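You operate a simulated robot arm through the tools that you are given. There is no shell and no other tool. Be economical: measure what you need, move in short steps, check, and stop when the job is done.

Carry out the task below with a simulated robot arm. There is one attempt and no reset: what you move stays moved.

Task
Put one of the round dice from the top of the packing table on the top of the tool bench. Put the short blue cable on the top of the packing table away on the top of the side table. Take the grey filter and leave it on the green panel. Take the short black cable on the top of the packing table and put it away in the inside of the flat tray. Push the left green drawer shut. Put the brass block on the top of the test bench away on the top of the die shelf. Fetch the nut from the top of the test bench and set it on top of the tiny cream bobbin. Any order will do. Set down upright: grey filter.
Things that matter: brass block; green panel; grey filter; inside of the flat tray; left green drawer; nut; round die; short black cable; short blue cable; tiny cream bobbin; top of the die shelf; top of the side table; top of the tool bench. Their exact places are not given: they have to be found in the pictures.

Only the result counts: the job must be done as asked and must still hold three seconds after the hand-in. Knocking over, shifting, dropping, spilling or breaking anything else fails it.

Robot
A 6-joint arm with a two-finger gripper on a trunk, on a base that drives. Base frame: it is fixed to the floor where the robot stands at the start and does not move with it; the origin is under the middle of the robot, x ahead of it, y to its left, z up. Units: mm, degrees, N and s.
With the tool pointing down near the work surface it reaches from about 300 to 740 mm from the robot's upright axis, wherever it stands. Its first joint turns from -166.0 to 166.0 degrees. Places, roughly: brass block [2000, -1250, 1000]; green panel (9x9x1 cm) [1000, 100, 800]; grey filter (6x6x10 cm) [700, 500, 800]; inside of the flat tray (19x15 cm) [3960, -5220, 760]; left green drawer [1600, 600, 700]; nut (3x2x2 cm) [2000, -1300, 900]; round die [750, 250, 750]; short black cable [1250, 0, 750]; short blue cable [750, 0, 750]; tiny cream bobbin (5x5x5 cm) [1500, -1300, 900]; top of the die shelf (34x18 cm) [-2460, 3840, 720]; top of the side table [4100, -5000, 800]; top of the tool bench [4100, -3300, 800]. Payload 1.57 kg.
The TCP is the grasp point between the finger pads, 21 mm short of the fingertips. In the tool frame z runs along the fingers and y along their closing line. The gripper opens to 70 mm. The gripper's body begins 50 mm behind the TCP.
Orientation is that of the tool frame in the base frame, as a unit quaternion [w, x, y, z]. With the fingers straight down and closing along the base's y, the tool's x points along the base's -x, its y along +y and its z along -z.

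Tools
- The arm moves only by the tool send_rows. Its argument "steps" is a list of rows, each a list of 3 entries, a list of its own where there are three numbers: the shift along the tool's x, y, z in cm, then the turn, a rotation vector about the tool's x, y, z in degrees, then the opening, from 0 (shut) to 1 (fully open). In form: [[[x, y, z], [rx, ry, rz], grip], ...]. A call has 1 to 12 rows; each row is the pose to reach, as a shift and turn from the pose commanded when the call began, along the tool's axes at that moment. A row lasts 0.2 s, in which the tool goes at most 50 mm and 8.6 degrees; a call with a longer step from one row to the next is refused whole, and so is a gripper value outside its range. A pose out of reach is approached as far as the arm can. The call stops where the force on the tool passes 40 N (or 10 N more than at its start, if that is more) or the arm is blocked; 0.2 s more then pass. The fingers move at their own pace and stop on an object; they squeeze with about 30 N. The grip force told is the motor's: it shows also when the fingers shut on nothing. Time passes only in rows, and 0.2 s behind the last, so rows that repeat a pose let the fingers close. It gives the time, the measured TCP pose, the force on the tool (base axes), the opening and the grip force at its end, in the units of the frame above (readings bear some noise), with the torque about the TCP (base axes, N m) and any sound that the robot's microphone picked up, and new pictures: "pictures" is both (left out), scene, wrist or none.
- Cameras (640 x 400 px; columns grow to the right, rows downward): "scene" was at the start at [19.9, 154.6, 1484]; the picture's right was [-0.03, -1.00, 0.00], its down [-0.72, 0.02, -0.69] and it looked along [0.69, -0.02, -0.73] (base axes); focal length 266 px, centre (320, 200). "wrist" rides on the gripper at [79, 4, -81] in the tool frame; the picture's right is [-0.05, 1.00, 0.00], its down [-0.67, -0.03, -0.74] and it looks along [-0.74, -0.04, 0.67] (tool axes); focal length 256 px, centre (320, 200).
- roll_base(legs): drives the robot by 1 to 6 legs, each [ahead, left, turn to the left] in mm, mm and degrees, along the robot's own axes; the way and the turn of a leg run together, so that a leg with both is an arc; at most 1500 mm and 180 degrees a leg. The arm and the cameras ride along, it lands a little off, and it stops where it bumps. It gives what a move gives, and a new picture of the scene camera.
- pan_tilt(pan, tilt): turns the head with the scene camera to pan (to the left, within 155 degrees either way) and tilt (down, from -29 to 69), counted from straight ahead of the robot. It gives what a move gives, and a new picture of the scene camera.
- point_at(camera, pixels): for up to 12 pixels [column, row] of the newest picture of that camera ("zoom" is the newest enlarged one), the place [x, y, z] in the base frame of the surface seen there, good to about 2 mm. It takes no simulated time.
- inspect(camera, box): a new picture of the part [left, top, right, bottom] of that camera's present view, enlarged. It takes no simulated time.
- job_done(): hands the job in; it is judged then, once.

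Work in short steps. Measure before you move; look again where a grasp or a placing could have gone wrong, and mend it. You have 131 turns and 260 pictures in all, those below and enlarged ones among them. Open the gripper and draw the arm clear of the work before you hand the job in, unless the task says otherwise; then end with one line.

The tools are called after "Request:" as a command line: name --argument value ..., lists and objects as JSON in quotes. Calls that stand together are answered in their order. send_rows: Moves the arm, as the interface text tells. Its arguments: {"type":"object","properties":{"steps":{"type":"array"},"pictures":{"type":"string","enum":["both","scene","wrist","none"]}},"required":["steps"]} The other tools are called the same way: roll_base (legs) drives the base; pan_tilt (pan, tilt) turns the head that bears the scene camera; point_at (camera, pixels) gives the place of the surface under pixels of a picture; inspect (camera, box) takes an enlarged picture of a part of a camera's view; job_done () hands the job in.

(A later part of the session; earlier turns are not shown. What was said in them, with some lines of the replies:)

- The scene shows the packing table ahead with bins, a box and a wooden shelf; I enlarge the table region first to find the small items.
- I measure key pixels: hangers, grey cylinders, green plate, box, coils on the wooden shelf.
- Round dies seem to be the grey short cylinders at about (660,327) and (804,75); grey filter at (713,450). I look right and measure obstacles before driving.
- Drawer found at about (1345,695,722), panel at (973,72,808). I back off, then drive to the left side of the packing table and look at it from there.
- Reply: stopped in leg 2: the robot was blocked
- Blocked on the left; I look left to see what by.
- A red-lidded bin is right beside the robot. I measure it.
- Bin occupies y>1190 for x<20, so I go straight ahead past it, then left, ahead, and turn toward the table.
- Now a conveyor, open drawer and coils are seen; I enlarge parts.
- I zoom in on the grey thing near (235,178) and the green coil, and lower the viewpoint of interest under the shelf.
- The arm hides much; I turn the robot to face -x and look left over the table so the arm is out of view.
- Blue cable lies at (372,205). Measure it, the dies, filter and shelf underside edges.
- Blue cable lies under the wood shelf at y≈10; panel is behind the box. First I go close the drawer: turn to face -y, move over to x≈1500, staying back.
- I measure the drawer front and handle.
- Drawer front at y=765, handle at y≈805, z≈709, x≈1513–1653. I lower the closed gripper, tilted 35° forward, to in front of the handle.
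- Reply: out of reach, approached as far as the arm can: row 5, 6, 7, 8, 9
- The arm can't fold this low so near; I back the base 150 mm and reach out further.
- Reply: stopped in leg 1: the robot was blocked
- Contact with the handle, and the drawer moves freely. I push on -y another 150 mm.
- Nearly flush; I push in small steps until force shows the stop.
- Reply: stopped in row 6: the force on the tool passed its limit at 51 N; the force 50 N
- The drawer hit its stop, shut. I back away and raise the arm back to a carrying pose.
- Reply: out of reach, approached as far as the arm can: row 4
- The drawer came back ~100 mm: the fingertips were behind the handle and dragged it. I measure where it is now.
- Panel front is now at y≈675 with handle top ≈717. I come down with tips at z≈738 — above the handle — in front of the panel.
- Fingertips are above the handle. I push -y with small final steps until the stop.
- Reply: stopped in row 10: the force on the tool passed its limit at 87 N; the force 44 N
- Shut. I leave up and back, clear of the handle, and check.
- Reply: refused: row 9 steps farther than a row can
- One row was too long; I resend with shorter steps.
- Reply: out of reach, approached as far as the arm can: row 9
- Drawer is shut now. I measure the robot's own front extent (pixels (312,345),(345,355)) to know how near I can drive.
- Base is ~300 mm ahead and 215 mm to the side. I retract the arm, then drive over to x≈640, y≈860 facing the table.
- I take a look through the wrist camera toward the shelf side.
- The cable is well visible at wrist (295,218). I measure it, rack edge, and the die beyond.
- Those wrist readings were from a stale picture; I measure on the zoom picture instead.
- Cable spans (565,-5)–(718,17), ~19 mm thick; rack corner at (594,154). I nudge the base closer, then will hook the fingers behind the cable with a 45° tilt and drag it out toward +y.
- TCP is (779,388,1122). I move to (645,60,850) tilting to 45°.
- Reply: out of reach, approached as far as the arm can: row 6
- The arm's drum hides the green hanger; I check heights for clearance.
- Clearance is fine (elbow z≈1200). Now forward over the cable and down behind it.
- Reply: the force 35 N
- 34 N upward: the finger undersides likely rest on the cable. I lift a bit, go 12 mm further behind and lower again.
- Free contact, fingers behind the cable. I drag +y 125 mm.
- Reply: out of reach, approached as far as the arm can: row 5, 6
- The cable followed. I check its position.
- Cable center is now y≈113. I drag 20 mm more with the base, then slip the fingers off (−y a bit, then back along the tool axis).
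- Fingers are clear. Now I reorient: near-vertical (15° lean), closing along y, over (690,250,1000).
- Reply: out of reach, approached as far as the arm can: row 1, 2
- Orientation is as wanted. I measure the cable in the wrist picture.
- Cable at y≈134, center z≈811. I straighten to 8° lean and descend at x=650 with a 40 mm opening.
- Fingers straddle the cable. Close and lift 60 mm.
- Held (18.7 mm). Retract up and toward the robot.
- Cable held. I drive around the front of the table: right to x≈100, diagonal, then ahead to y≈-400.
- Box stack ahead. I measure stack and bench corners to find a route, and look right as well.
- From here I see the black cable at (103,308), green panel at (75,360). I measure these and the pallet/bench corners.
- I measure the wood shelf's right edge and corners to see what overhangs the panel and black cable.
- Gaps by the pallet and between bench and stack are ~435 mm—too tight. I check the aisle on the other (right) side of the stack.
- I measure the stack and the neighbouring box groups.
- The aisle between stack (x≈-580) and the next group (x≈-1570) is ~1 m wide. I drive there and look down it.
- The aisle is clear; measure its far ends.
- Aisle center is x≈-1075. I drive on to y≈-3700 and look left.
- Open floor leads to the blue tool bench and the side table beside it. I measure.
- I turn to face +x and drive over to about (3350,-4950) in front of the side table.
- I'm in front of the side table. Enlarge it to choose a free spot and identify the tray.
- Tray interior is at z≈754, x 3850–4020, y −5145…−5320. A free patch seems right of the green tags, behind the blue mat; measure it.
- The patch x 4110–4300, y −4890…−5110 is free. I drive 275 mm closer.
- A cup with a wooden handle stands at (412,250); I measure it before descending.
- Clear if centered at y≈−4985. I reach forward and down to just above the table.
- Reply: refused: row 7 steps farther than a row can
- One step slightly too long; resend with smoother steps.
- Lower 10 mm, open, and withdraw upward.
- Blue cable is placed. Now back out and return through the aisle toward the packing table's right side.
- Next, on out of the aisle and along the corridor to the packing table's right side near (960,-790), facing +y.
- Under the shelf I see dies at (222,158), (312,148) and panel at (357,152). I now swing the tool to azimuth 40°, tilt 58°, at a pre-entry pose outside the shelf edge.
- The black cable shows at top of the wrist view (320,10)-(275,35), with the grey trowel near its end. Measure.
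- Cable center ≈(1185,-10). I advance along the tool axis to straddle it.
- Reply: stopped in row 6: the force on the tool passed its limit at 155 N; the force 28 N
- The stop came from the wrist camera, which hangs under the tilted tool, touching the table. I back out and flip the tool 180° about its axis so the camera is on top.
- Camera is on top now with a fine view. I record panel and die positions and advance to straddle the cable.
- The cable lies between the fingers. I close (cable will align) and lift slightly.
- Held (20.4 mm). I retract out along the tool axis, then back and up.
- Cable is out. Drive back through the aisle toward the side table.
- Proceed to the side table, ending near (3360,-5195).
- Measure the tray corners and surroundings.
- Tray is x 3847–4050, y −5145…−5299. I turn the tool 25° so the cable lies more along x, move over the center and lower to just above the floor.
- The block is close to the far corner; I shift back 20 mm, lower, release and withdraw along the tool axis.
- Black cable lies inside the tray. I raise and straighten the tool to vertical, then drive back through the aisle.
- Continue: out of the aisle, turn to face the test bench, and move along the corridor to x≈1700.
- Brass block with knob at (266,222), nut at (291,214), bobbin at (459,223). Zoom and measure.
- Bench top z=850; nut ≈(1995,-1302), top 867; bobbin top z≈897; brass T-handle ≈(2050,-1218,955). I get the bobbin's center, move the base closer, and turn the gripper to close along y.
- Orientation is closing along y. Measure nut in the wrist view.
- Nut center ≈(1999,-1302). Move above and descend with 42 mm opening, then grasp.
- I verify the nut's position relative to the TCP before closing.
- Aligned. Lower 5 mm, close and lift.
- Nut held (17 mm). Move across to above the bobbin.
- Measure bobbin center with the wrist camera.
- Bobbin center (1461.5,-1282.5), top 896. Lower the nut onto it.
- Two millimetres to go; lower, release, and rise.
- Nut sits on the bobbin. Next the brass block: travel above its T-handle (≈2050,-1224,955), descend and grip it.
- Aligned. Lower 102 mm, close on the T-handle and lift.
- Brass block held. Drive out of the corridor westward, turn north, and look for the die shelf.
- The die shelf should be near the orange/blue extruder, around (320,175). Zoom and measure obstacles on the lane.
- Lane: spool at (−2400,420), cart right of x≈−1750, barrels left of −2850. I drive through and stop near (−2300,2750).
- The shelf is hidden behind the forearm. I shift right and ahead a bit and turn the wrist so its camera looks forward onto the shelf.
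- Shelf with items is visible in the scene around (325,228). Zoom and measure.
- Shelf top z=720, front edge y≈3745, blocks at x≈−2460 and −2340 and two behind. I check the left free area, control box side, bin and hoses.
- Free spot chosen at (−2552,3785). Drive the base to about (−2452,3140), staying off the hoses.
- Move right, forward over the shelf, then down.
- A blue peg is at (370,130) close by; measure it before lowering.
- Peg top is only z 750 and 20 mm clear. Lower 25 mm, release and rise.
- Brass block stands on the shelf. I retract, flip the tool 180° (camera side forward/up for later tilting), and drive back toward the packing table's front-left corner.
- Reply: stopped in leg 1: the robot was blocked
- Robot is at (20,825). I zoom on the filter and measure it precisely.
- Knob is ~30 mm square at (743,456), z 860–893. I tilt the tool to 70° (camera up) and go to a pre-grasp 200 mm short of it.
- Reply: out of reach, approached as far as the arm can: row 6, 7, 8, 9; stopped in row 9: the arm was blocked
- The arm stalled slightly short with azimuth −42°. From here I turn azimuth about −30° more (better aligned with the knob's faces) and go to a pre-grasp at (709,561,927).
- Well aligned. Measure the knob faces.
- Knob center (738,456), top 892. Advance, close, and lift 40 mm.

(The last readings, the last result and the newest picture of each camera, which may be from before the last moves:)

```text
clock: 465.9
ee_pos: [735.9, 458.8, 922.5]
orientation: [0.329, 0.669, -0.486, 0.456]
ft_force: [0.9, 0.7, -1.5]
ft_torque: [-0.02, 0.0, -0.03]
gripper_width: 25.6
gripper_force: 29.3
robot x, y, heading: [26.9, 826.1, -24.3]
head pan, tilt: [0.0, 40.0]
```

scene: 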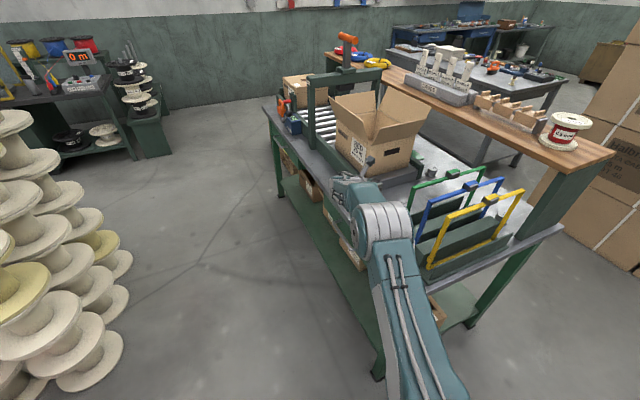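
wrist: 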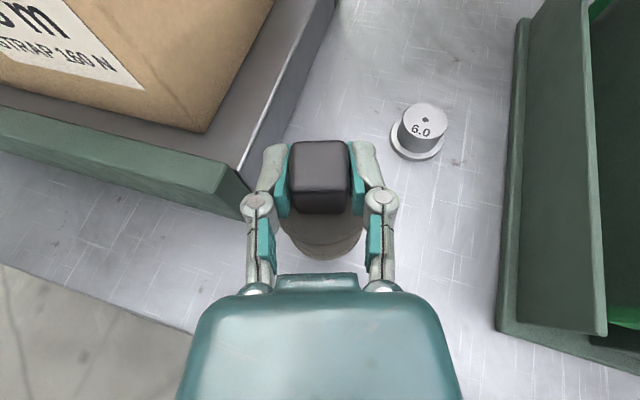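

Filter is held upright. I pull it out past the table's left edge, swing the tool in line with the robot, then drive around to the corridor on the right side with the hand kept low (z≈905).

Request:
send_rows --steps '[[[-1.56, -1.2, -3.05], [6.5, 0, -2.5], 0], [[-3.1, -2.4, -6.1], [13, 0, -5.1], 0], [[-4.7, -3.6, -9.1], [19.5, 0, -7.6], 0], [[-6.2, -4.8, -12.2], [26, 0, -10.2], 0], [[-7.8, -6, -15.2], [32.5, 0, -12.7], 0], [[-7.8, -6, -15.2], [32.5, 0, -12.7], 0]]' --pictures "wrist"

Request:
roll_base --legs '[[-600, -250, 0], [615, -1362, 0], [0, 0, 24.3], [1373, -175, 0]]'

```text
clock: 467.2
ee_pos: [740.8, 639.0, 906.8]
orientation: [0.176, 0.783, -0.263, 0.535]
ft_force: [0.6, -0.4, -1.7]
ft_torque: [0.04, 0.01, 0.02]
gripper_width: 25.7
gripper_force: 29.9
robot x, y, heading: [24.3, 822.8, -24.2]
head pan, tilt: [0.0, 40.0]
```

wrist: 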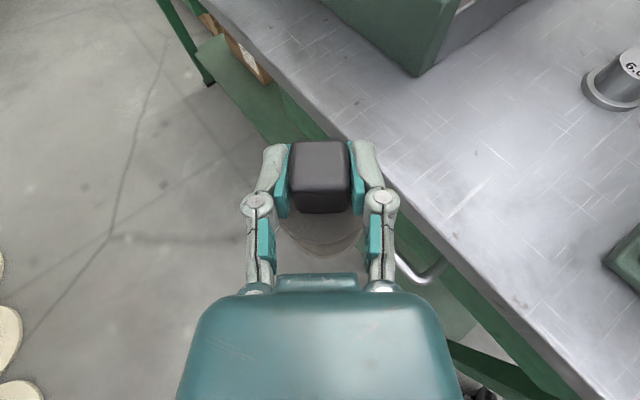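

```text
clock: 485.6
ee_pos: [1479.1, -669.6, 907.5]
orientation: [0.056, 0.821, -0.086, 0.561]
ft_force: [0.4, 0.1, -2.5]
ft_torque: [-0.05, 0.0, 0.02]
gripper_width: 25.7
gripper_force: 30.0
robot x, y, heading: [748.3, -806.1, 0.9]
head pan, tilt: [0.0, 40.0]
```

scene: 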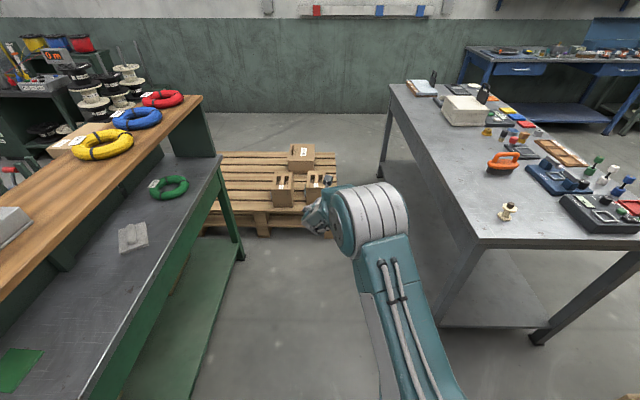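

Now turn left 69° so the hand swings in under the shelf near the panel.

Request:
roll_base --legs '[[0, 0, 69]]'

Request:
inspect --camera "wrist" --box '[0, 0, 640, 400]'

Request:
point_at --camera "zoom" --pixels '[[320, 20], [320, 60], [250, 60], [390, 60], [320, 100], [200, 100], [440, 100], [320, 120]]'

```text
clock: 489.0
ee_pos: [877.4, -81.1, 908.2]
orientation: [-0.273, 0.724, 0.398, 0.492]
ft_force: [-1.3, 0.1, -1.9]
ft_torque: [-0.01, 0.01, -0.01]
gripper_width: 25.5
gripper_force: 29.8
robot x, y, heading: [754.9, -807.4, 70.7]
head pan, tilt: [0.0, 40.0]
```

scene: 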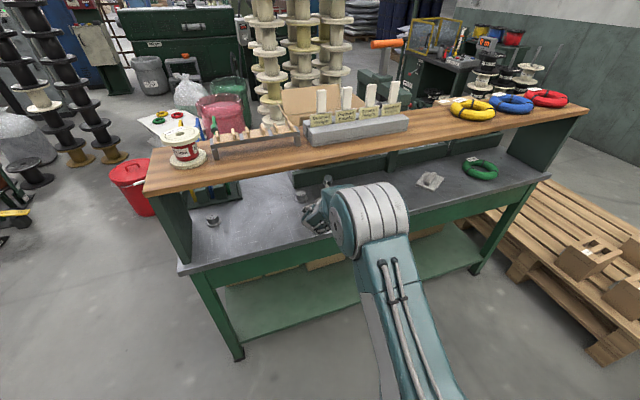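

```text
1.00 times, centred on (320, 200) of wrist (not enlarged: the box is as wide or as high as the picture)
```

zoom: 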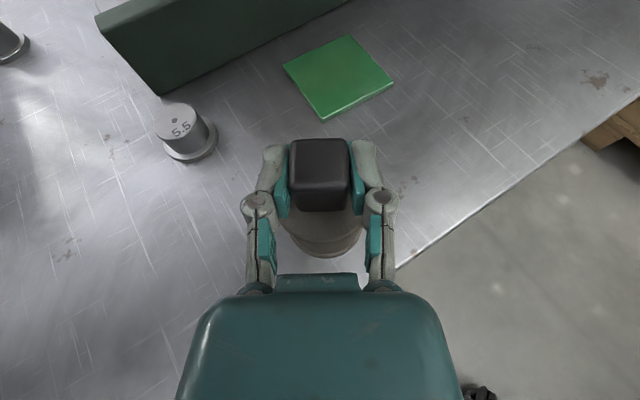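

```text
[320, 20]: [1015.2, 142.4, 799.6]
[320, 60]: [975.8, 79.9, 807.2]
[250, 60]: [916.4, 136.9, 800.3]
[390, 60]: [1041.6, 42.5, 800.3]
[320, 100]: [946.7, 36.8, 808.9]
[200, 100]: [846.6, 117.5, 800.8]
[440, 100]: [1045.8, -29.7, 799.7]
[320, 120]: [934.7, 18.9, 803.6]
```

Panel center ≈(979,55). I move the filter over it, lower to contact height, release, and back straight out along the tool axis.

Request:
send_rows --steps '[[[1.3, 0.34, 3.95], [0, 0, 0], 0], [[2.6, 0.67, 7.9], [0, 0, 0], 0], [[3.9, 1.0, 11.8], [0, 0, 0], 0], [[5.15, 1.34, 15.76], [0, 0, 0], 0], [[4.8, 1.34, 15.9], [0, 0, 0], 0], [[4.45, 1.34, 16.03], [0, 0, 0], 0], [[4.45, 1.34, 16.03], [0, 0, 0], 0], [[4.45, 1.34, 16.03], [0, 0, 0], 0.5], [[4.45, 1.34, 16.03], [0, 0, 0], 1], [[4.45, 1.34, 16.03], [0, 0, 0], 1], [[4.55, 1.34, 12], [0, 0, 0], 1], [[4.6, 1.34, 8], [0, 0, 0], 1]]'

```text
clock: 491.6
ee_pos: [937.6, -10.4, 922.5]
orientation: [-0.275, 0.723, 0.399, 0.492]
ft_force: [-0.6, -0.7, 0.7]
ft_torque: [0.07, -0.04, -0.04]
gripper_width: 70.2
gripper_force: 0.0
robot x, y, heading: [749.6, -807.5, 70.7]
head pan, tilt: [0.0, 40.0]
```

scene: 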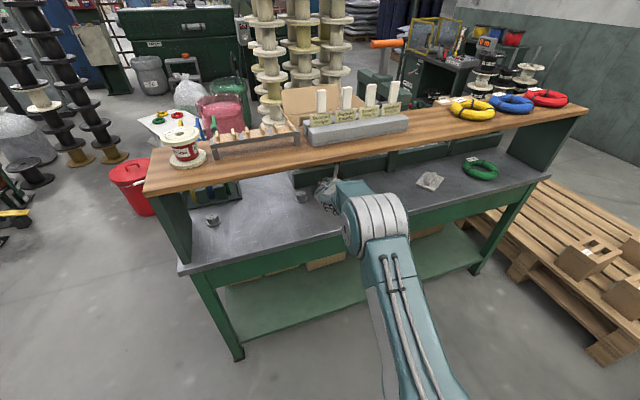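
wrist: 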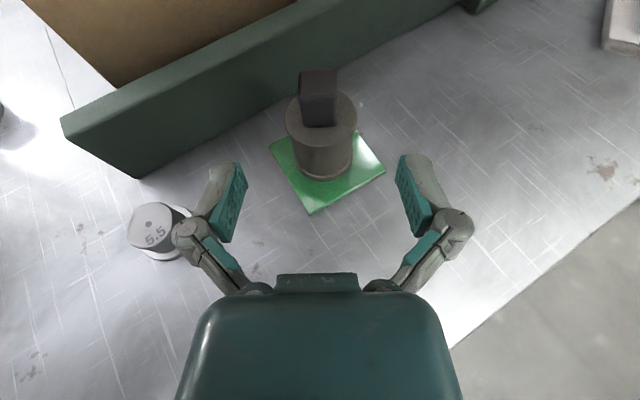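

Filter stands upright on the panel. I measure the 5.5 die and move the hand to a pre-grasp in front of it.

Request:
point_at --camera "wrist" --pixels '[[157, 222], [133, 225], [175, 210], [150, 203], [160, 245], [160, 258], [322, 170], [320, 85]]'

Request:
send_rows --steps '[[[-2.3, -3.3, -2.2], [0, 0, 0], 1], [[-4.6, -6.6, -4.4], [0, 0, 0], 1], [[-6.9, -10, -6.6], [0, 0, 0], 1], [[-9.1, -13.3, -8.7], [0, 0, 0], 1]]' --pictures "wrist"

Request:
point_at --camera "wrist" --pixels '[[320, 60], [320, 90], [320, 120], [300, 100], [340, 100], [310, 140]]'

```text
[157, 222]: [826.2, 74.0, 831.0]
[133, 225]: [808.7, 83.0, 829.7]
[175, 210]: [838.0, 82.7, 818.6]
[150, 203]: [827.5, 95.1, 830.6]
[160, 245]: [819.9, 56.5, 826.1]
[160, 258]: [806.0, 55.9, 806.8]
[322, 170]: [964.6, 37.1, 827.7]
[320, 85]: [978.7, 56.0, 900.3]
```

```text
clock: 492.6
ee_pos: [763.6, -35.2, 869.1]
orientation: [-0.276, 0.723, 0.398, 0.493]
ft_force: [-0.1, -0.3, -0.3]
ft_torque: [0.01, 0.01, -0.01]
gripper_width: 69.9
gripper_force: 0.2
robot x, y, heading: [750.7, -805.0, 70.8]
head pan, tilt: [0.0, 40.0]
```

wrist: 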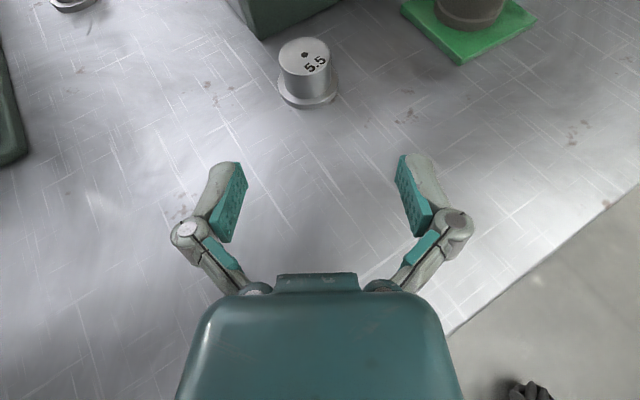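

```text
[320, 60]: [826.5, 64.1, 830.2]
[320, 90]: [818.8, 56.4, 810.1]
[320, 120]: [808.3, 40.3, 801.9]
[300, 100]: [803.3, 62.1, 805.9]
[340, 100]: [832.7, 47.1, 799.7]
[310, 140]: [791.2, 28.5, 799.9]
```

Die center ≈(818,75). Advance, grip its body, lift, and retract out from under the shelf.

Request:
send_rows --steps '[[[0.1, -1.27, 4.4], [0, 0, 0], 1], [[0.15, -1.27, 8.8], [0, 0, 0], 1], [[0.19, -1.27, 13.0], [0, 0, 0], 1], [[0.19, -1.27, 13.0], [0, 0, 0], 0.5], [[0.19, -1.27, 13.0], [0, 0, 0], 0], [[0.19, -1.27, 13.0], [0, 0, 0], 0], [[0.19, -1.27, 13.0], [0, 0, 0], 0], [[2, -1.27, 12.3], [0, 0, 0], 0], [[3.9, -1.27, 11.6], [0, 0, 0], 0]]' --pictures "wrist"

```text
clock: 494.6
ee_pos: [818.0, 75.4, 861.5]
orientation: [-0.275, 0.724, 0.398, 0.492]
ft_force: [0.4, 0.8, -3.6]
ft_torque: [0.03, 0.01, -0.02]
gripper_width: 50.1
gripper_force: 29.6
robot x, y, heading: [750.9, -812.1, 70.6]
head pan, tilt: [0.0, 40.0]
```

wrist: 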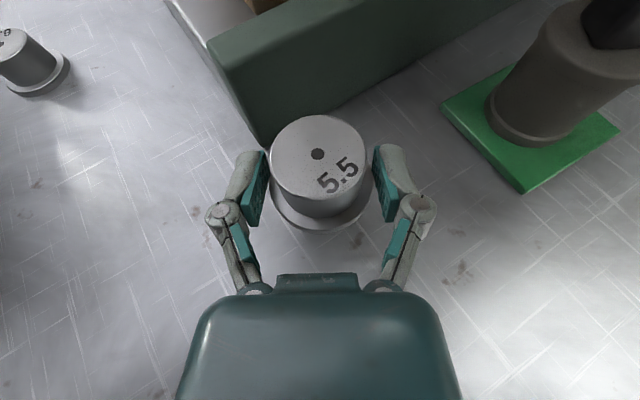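

Die gripped (50 mm, ~3.6 N load). Retract out along the tool axis and up.

Request:
send_rows --steps '[[[0, 0, -4.9], [0, 0, 0], 0], [[0, 0, -9.8], [0, 0, 0], 0], [[0, 0, -14.7], [0, 0, 0], 0], [[0, 0, -19.6], [0, 0, 0], 0], [[0, 0, -24.5], [0, 0, 0], 0], [[0, 0, -29.4], [0, 0, 0], 0], [[2.6, 0.9, -31.9], [0, 0, 0], 0], [[5.2, 1.8, -34.4], [0, 0, 0], 0], [[7.8, 2.7, -37], [0, 0, 0], 0]]'

```text
clock: 496.6
ee_pos: [674.9, -210.2, 1071.2]
orientation: [-0.275, 0.723, 0.399, 0.492]
ft_force: [0.5, 0.4, -3.6]
ft_torque: [-0.02, -0.01, 0.0]
gripper_width: 49.9
gripper_force: 30.7
robot x, y, heading: [751.9, -809.3, 70.7]
head pan, tilt: [0.0, 40.0]
```

scene: 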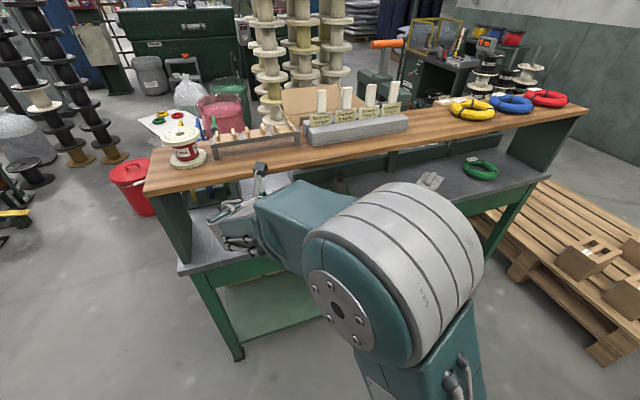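
wrist: 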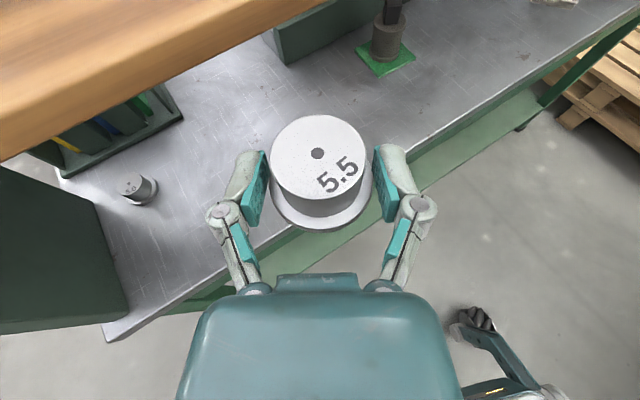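

Now drive to the tool bench: corridor, aisle, then east.

Request:
roll_base --legs '[[0, 0, 19.3], [50, 915, 0], [50, 912, 0], [0, 0, 180], [1500, 0, 0], [1500, 0, 0]]'

```text
clock: 528.4
ee_pos: [-707.9, -4239.3, 1071.9]
orientation: [-0.435, -0.522, 0.639, -0.36]
ft_force: [0.4, -0.2, -2.9]
ft_torque: [0.03, 0.0, 0.03]
gripper_width: 38.7
gripper_force: 30.1
robot x, y, heading: [-996.2, -3707.9, -88.6]
head pan, tilt: [0.0, 40.0]
```

scene: 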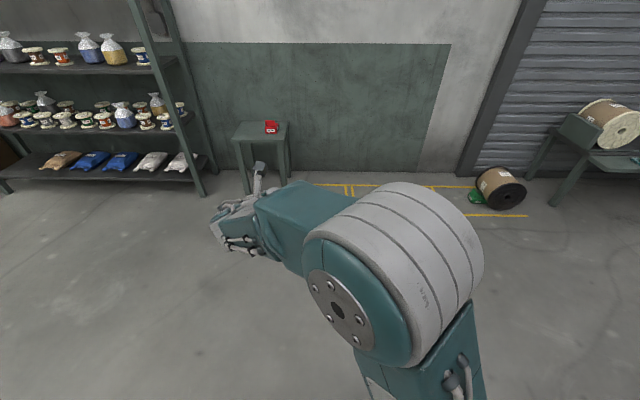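

The grip width changed to 38.7 mm (probably slid from flange to body); check the wrist view.

Request:
inspect --camera "wrist" --box '[0, 0, 640, 400]'

```text
1.00 times, centred on (320, 200) of wrist (not enlarged: the box is as wide or as high as the picture)
```

zoom: 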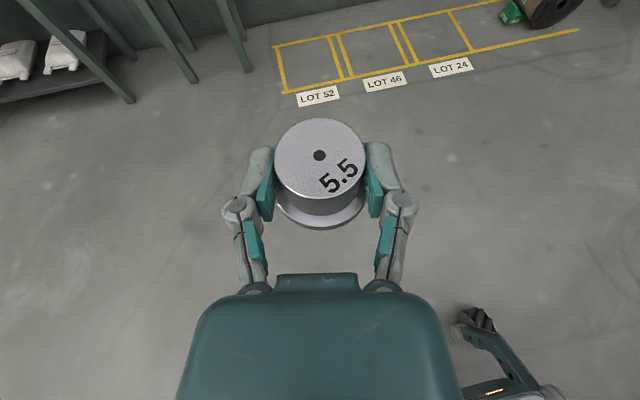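

Die is still firmly held by its body above the flange. Continue east to the tool bench.

Request:
roll_base --legs '[[0, 0, 88.6], [1430, 0, 0], [1430, 200, 0], [1340, 230, 0]]'

Request:
pan_tilt --pan 20 --tilt 35

Request:
inspect --camera "wrist" --box '[0, 0, 640, 400]'

Request:
point_at --camera "zoom" --pixels '[[320, 20], [320, 60], [320, 100], [200, 60], [440, 60], [200, 120], [440, 120], [120, 60], [520, 60], [260, 30], [380, 30], [320, 270]]'

```text
clock: 552.4
ee_pos: [3729.8, -3008.5, 1073.0]
orientation: [0.059, 0.82, -0.092, 0.562]
ft_force: [0.8, -0.1, -2.1]
ft_torque: [0.04, 0.02, 0.05]
gripper_width: 38.9
gripper_force: 30.4
robot x, y, heading: [3191.5, -3284.9, 0.0]
head pan, tilt: [0.0, 40.0]
```

scene: 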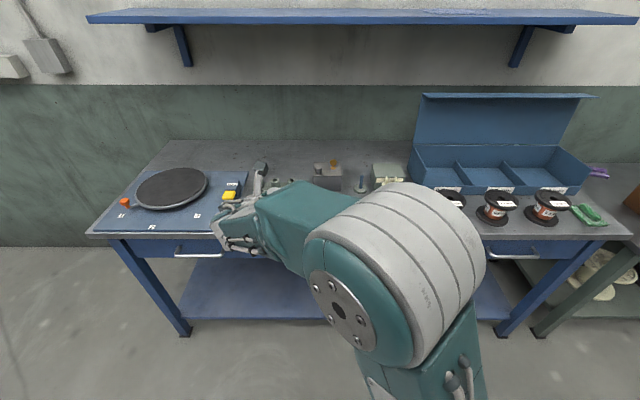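

```text
clock: 553.2
ee_pos: [3731.2, -3010.4, 1072.4]
orientation: [0.058, 0.821, -0.092, 0.561]
ft_force: [0.7, 0.9, -2.8]
ft_torque: [0.03, 0.04, 0.0]
gripper_width: 38.8
gripper_force: 29.9
robot x, y, heading: [3192.5, -3282.5, -0.0]
head pan, tilt: [20.0, 35.0]
```

scene: 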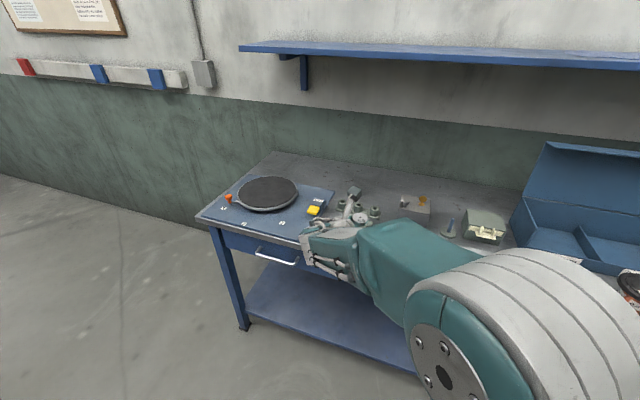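

```text
1.00 times, centred on (320, 200) of wrist (not enlarged: the box is as wide or as high as the picture)
```

zoom: 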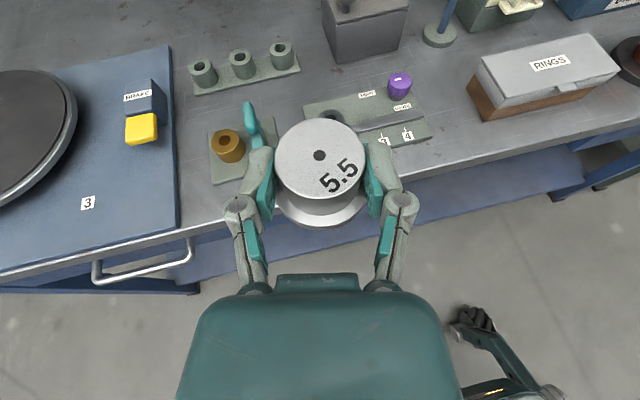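

```text
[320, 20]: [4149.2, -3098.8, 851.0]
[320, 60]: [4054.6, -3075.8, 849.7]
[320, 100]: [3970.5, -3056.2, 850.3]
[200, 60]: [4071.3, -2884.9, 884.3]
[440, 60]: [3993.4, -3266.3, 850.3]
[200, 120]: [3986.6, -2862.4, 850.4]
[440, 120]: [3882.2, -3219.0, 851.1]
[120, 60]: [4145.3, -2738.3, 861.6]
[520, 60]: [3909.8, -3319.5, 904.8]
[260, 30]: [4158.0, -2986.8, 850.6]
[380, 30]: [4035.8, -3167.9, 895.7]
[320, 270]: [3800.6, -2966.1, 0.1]
```

Bench top is z=850. A free front strip lies between the fixture and in front of the RINGS box, around (490,136) in the zoom; measure it.

Request:
point_at --camera "zoom" --pixels '[[490, 136], [490, 150], [490, 122], [470, 130], [455, 110], [478, 112], [428, 135], [540, 125], [455, 135], [490, 158]]'

Request:
inspect --camera "wrist" --box '[380, 30, 640, 190]'

```text
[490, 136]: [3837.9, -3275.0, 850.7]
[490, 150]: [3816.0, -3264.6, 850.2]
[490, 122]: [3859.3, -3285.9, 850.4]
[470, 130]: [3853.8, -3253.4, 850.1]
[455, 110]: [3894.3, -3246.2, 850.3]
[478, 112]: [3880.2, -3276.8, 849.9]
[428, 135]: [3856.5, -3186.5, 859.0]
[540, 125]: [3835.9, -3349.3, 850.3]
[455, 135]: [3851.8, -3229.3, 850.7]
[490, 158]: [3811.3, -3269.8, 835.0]
```

```text
2.46 times, centred on (510, 110) of wrist
```

zoom: 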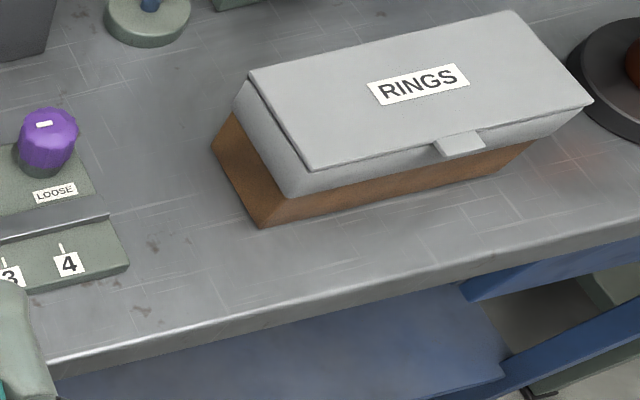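

The channel between fixture (y≈−3188) and box (y≈−3278) is free; target (3872,−3234). Shift the base right 215 mm first.

Request:
roll_base --legs '[[0, -215, 0]]'

```text
clock: 554.9
ee_pos: [3730.4, -3214.9, 1070.9]
orientation: [0.06, 0.821, -0.09, 0.561]
ft_force: [-0.7, 2.1, -2.8]
ft_torque: [-0.07, 0.01, -0.1]
gripper_width: 38.8
gripper_force: 29.3
robot x, y, heading: [3197.0, -3494.8, 0.4]
head pan, tilt: [20.0, 35.0]
```

scene: 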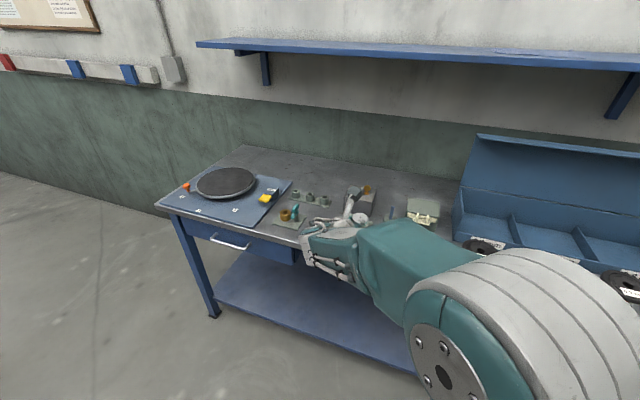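

Move over the target and down to z≈900, then check.

Request:
send_rows --steps '[[[-2.15, -0.2, 3.9], [0, 0, 0], 0], [[-4.3, -0.4, 7.8], [0, 0, 0], 0], [[-6.45, -0.65, 11.7], [0, 0, 0], 0], [[-8.6, -0.85, 15.6], [0, 0, 0], 0], [[-10.76, -1.06, 19.5], [0, 0, 0], 0]]' --pictures "wrist"

Request:
point_at --camera "wrist" --pixels '[[320, 225], [320, 210], [320, 140], [230, 130], [420, 130], [240, 200], [400, 230]]'

```text
clock: 556.1
ee_pos: [3871.5, -3241.8, 900.6]
orientation: [0.059, 0.821, -0.092, 0.56]
ft_force: [0.5, -0.5, -3.4]
ft_torque: [-0.03, 0.02, 0.0]
gripper_width: 38.9
gripper_force: 30.0
robot x, y, heading: [3194.9, -3493.6, 0.3]
head pan, tilt: [20.0, 35.0]
```

wrist: 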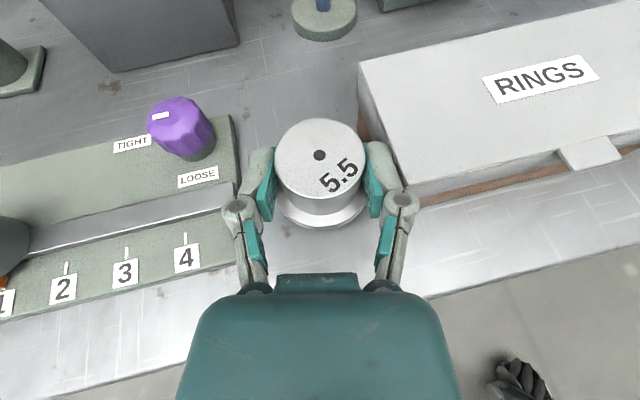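

```text
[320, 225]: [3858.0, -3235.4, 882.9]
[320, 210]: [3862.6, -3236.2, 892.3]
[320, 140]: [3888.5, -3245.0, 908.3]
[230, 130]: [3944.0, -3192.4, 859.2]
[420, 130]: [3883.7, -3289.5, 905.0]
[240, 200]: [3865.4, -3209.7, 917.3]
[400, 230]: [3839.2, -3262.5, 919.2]
```

Die bottom ≈ TCP−22.6. I shift 10 mm left and back for clearance, lower to the bench, open modestly, rise a little and withdraw.

Request:
send_rows --steps '[[[-0.44, -0.76, -1.1], [0, 0, 0], 0], [[-1.7, -0.76, -0.6], [0, 0, 0], 0], [[-2.6, -0.76, -0.24], [0, 0, 0], 0], [[-2.95, -0.76, -0.12], [0, 0, 0], 0], [[-2.95, -0.76, -0.12], [0, 0, 0], 0], [[-2.95, -0.76, -0.12], [0, 0, 0], 0.64], [[-2.95, -0.76, -0.12], [0, 0, 0], 0.64], [[-2.95, -0.76, -0.12], [0, 0, 0], 0.64], [[-2.0, -0.76, -0.5], [0, 0, 0], 0.64], [[-1.0, -0.76, -4], [0, 0, 0], 0.64], [[0, -0.76, -8.5], [0, 0, 0], 0.64], [[2, -0.76, -13], [0, 0, 0], 0.8]]'

```text
clock: 558.7
ee_pos: [3762.3, -3209.3, 967.8]
orientation: [0.057, 0.822, -0.091, 0.56]
ft_force: [-0.5, 0.0, -0.4]
ft_torque: [0.0, 0.0, -0.02]
gripper_width: 56.1
gripper_force: 0.1
robot x, y, heading: [3191.5, -3492.7, 0.2]
head pan, tilt: [20.0, 35.0]
```

scene: 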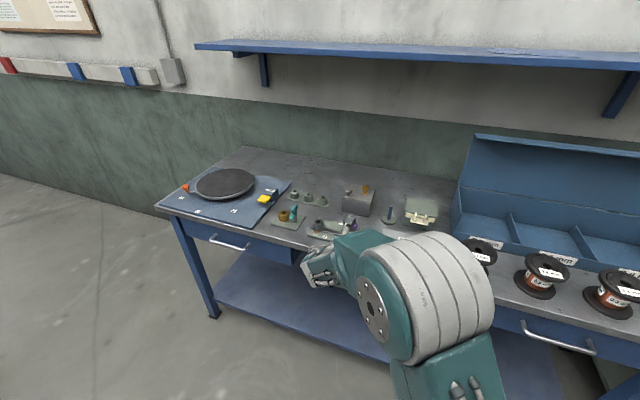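
wrist: 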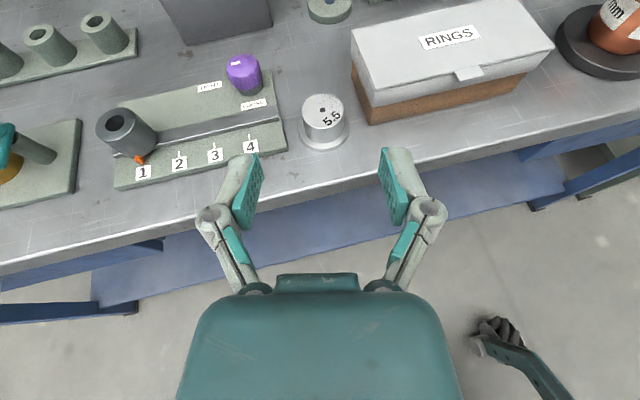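

The die stands free on the tool bench, and all items are placed. I open fully and back the robot clear before handing in.

Request:
send_rows --steps '[[[3, 0, -3], [0, 0, 0], 1], [[6, 0, -5], [0, 0, 0], 1]]' --pictures "none"

Request:
roll_base --legs '[[-250, 0, 0]]'

```text
clock: 559.3
ee_pos: [3737.4, -3205.6, 1043.0]
orientation: [0.058, 0.821, -0.092, 0.561]
ft_force: [-0.8, 1.2, -0.4]
ft_torque: [0.01, 0.0, 0.03]
gripper_width: 69.9
gripper_force: 0.1
robot x, y, heading: [3190.7, -3492.2, 0.2]
head pan, tilt: [20.0, 35.0]
```

```text
clock: 561.1
ee_pos: [3491.1, -3206.5, 1042.7]
orientation: [0.059, 0.821, -0.093, 0.561]
ft_force: [-0.2, -0.2, -0.2]
ft_torque: [-0.02, -0.02, -0.02]
gripper_width: 70.0
gripper_force: 0.1
robot x, y, heading: [2940.3, -3493.9, 0.1]
head pan, tilt: [20.0, 35.0]
```

scene: 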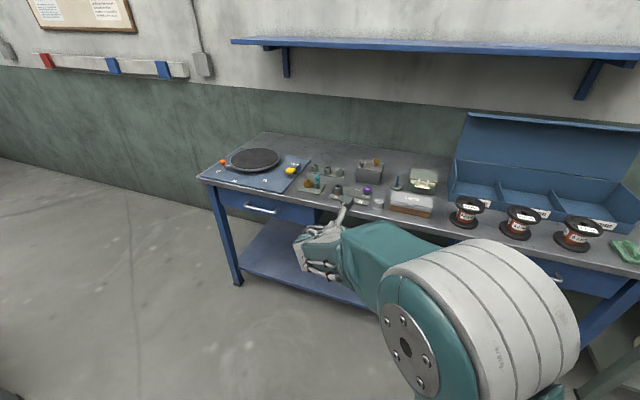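

The gripper is open and the arm is clear of the bench, so I hand the job in.

Request:
job_done

```text
The job is handed in.
```

I finished all seven tasks and handed the job in. I checked each result when I did it, but I did not look at them all again just before the hand-in.
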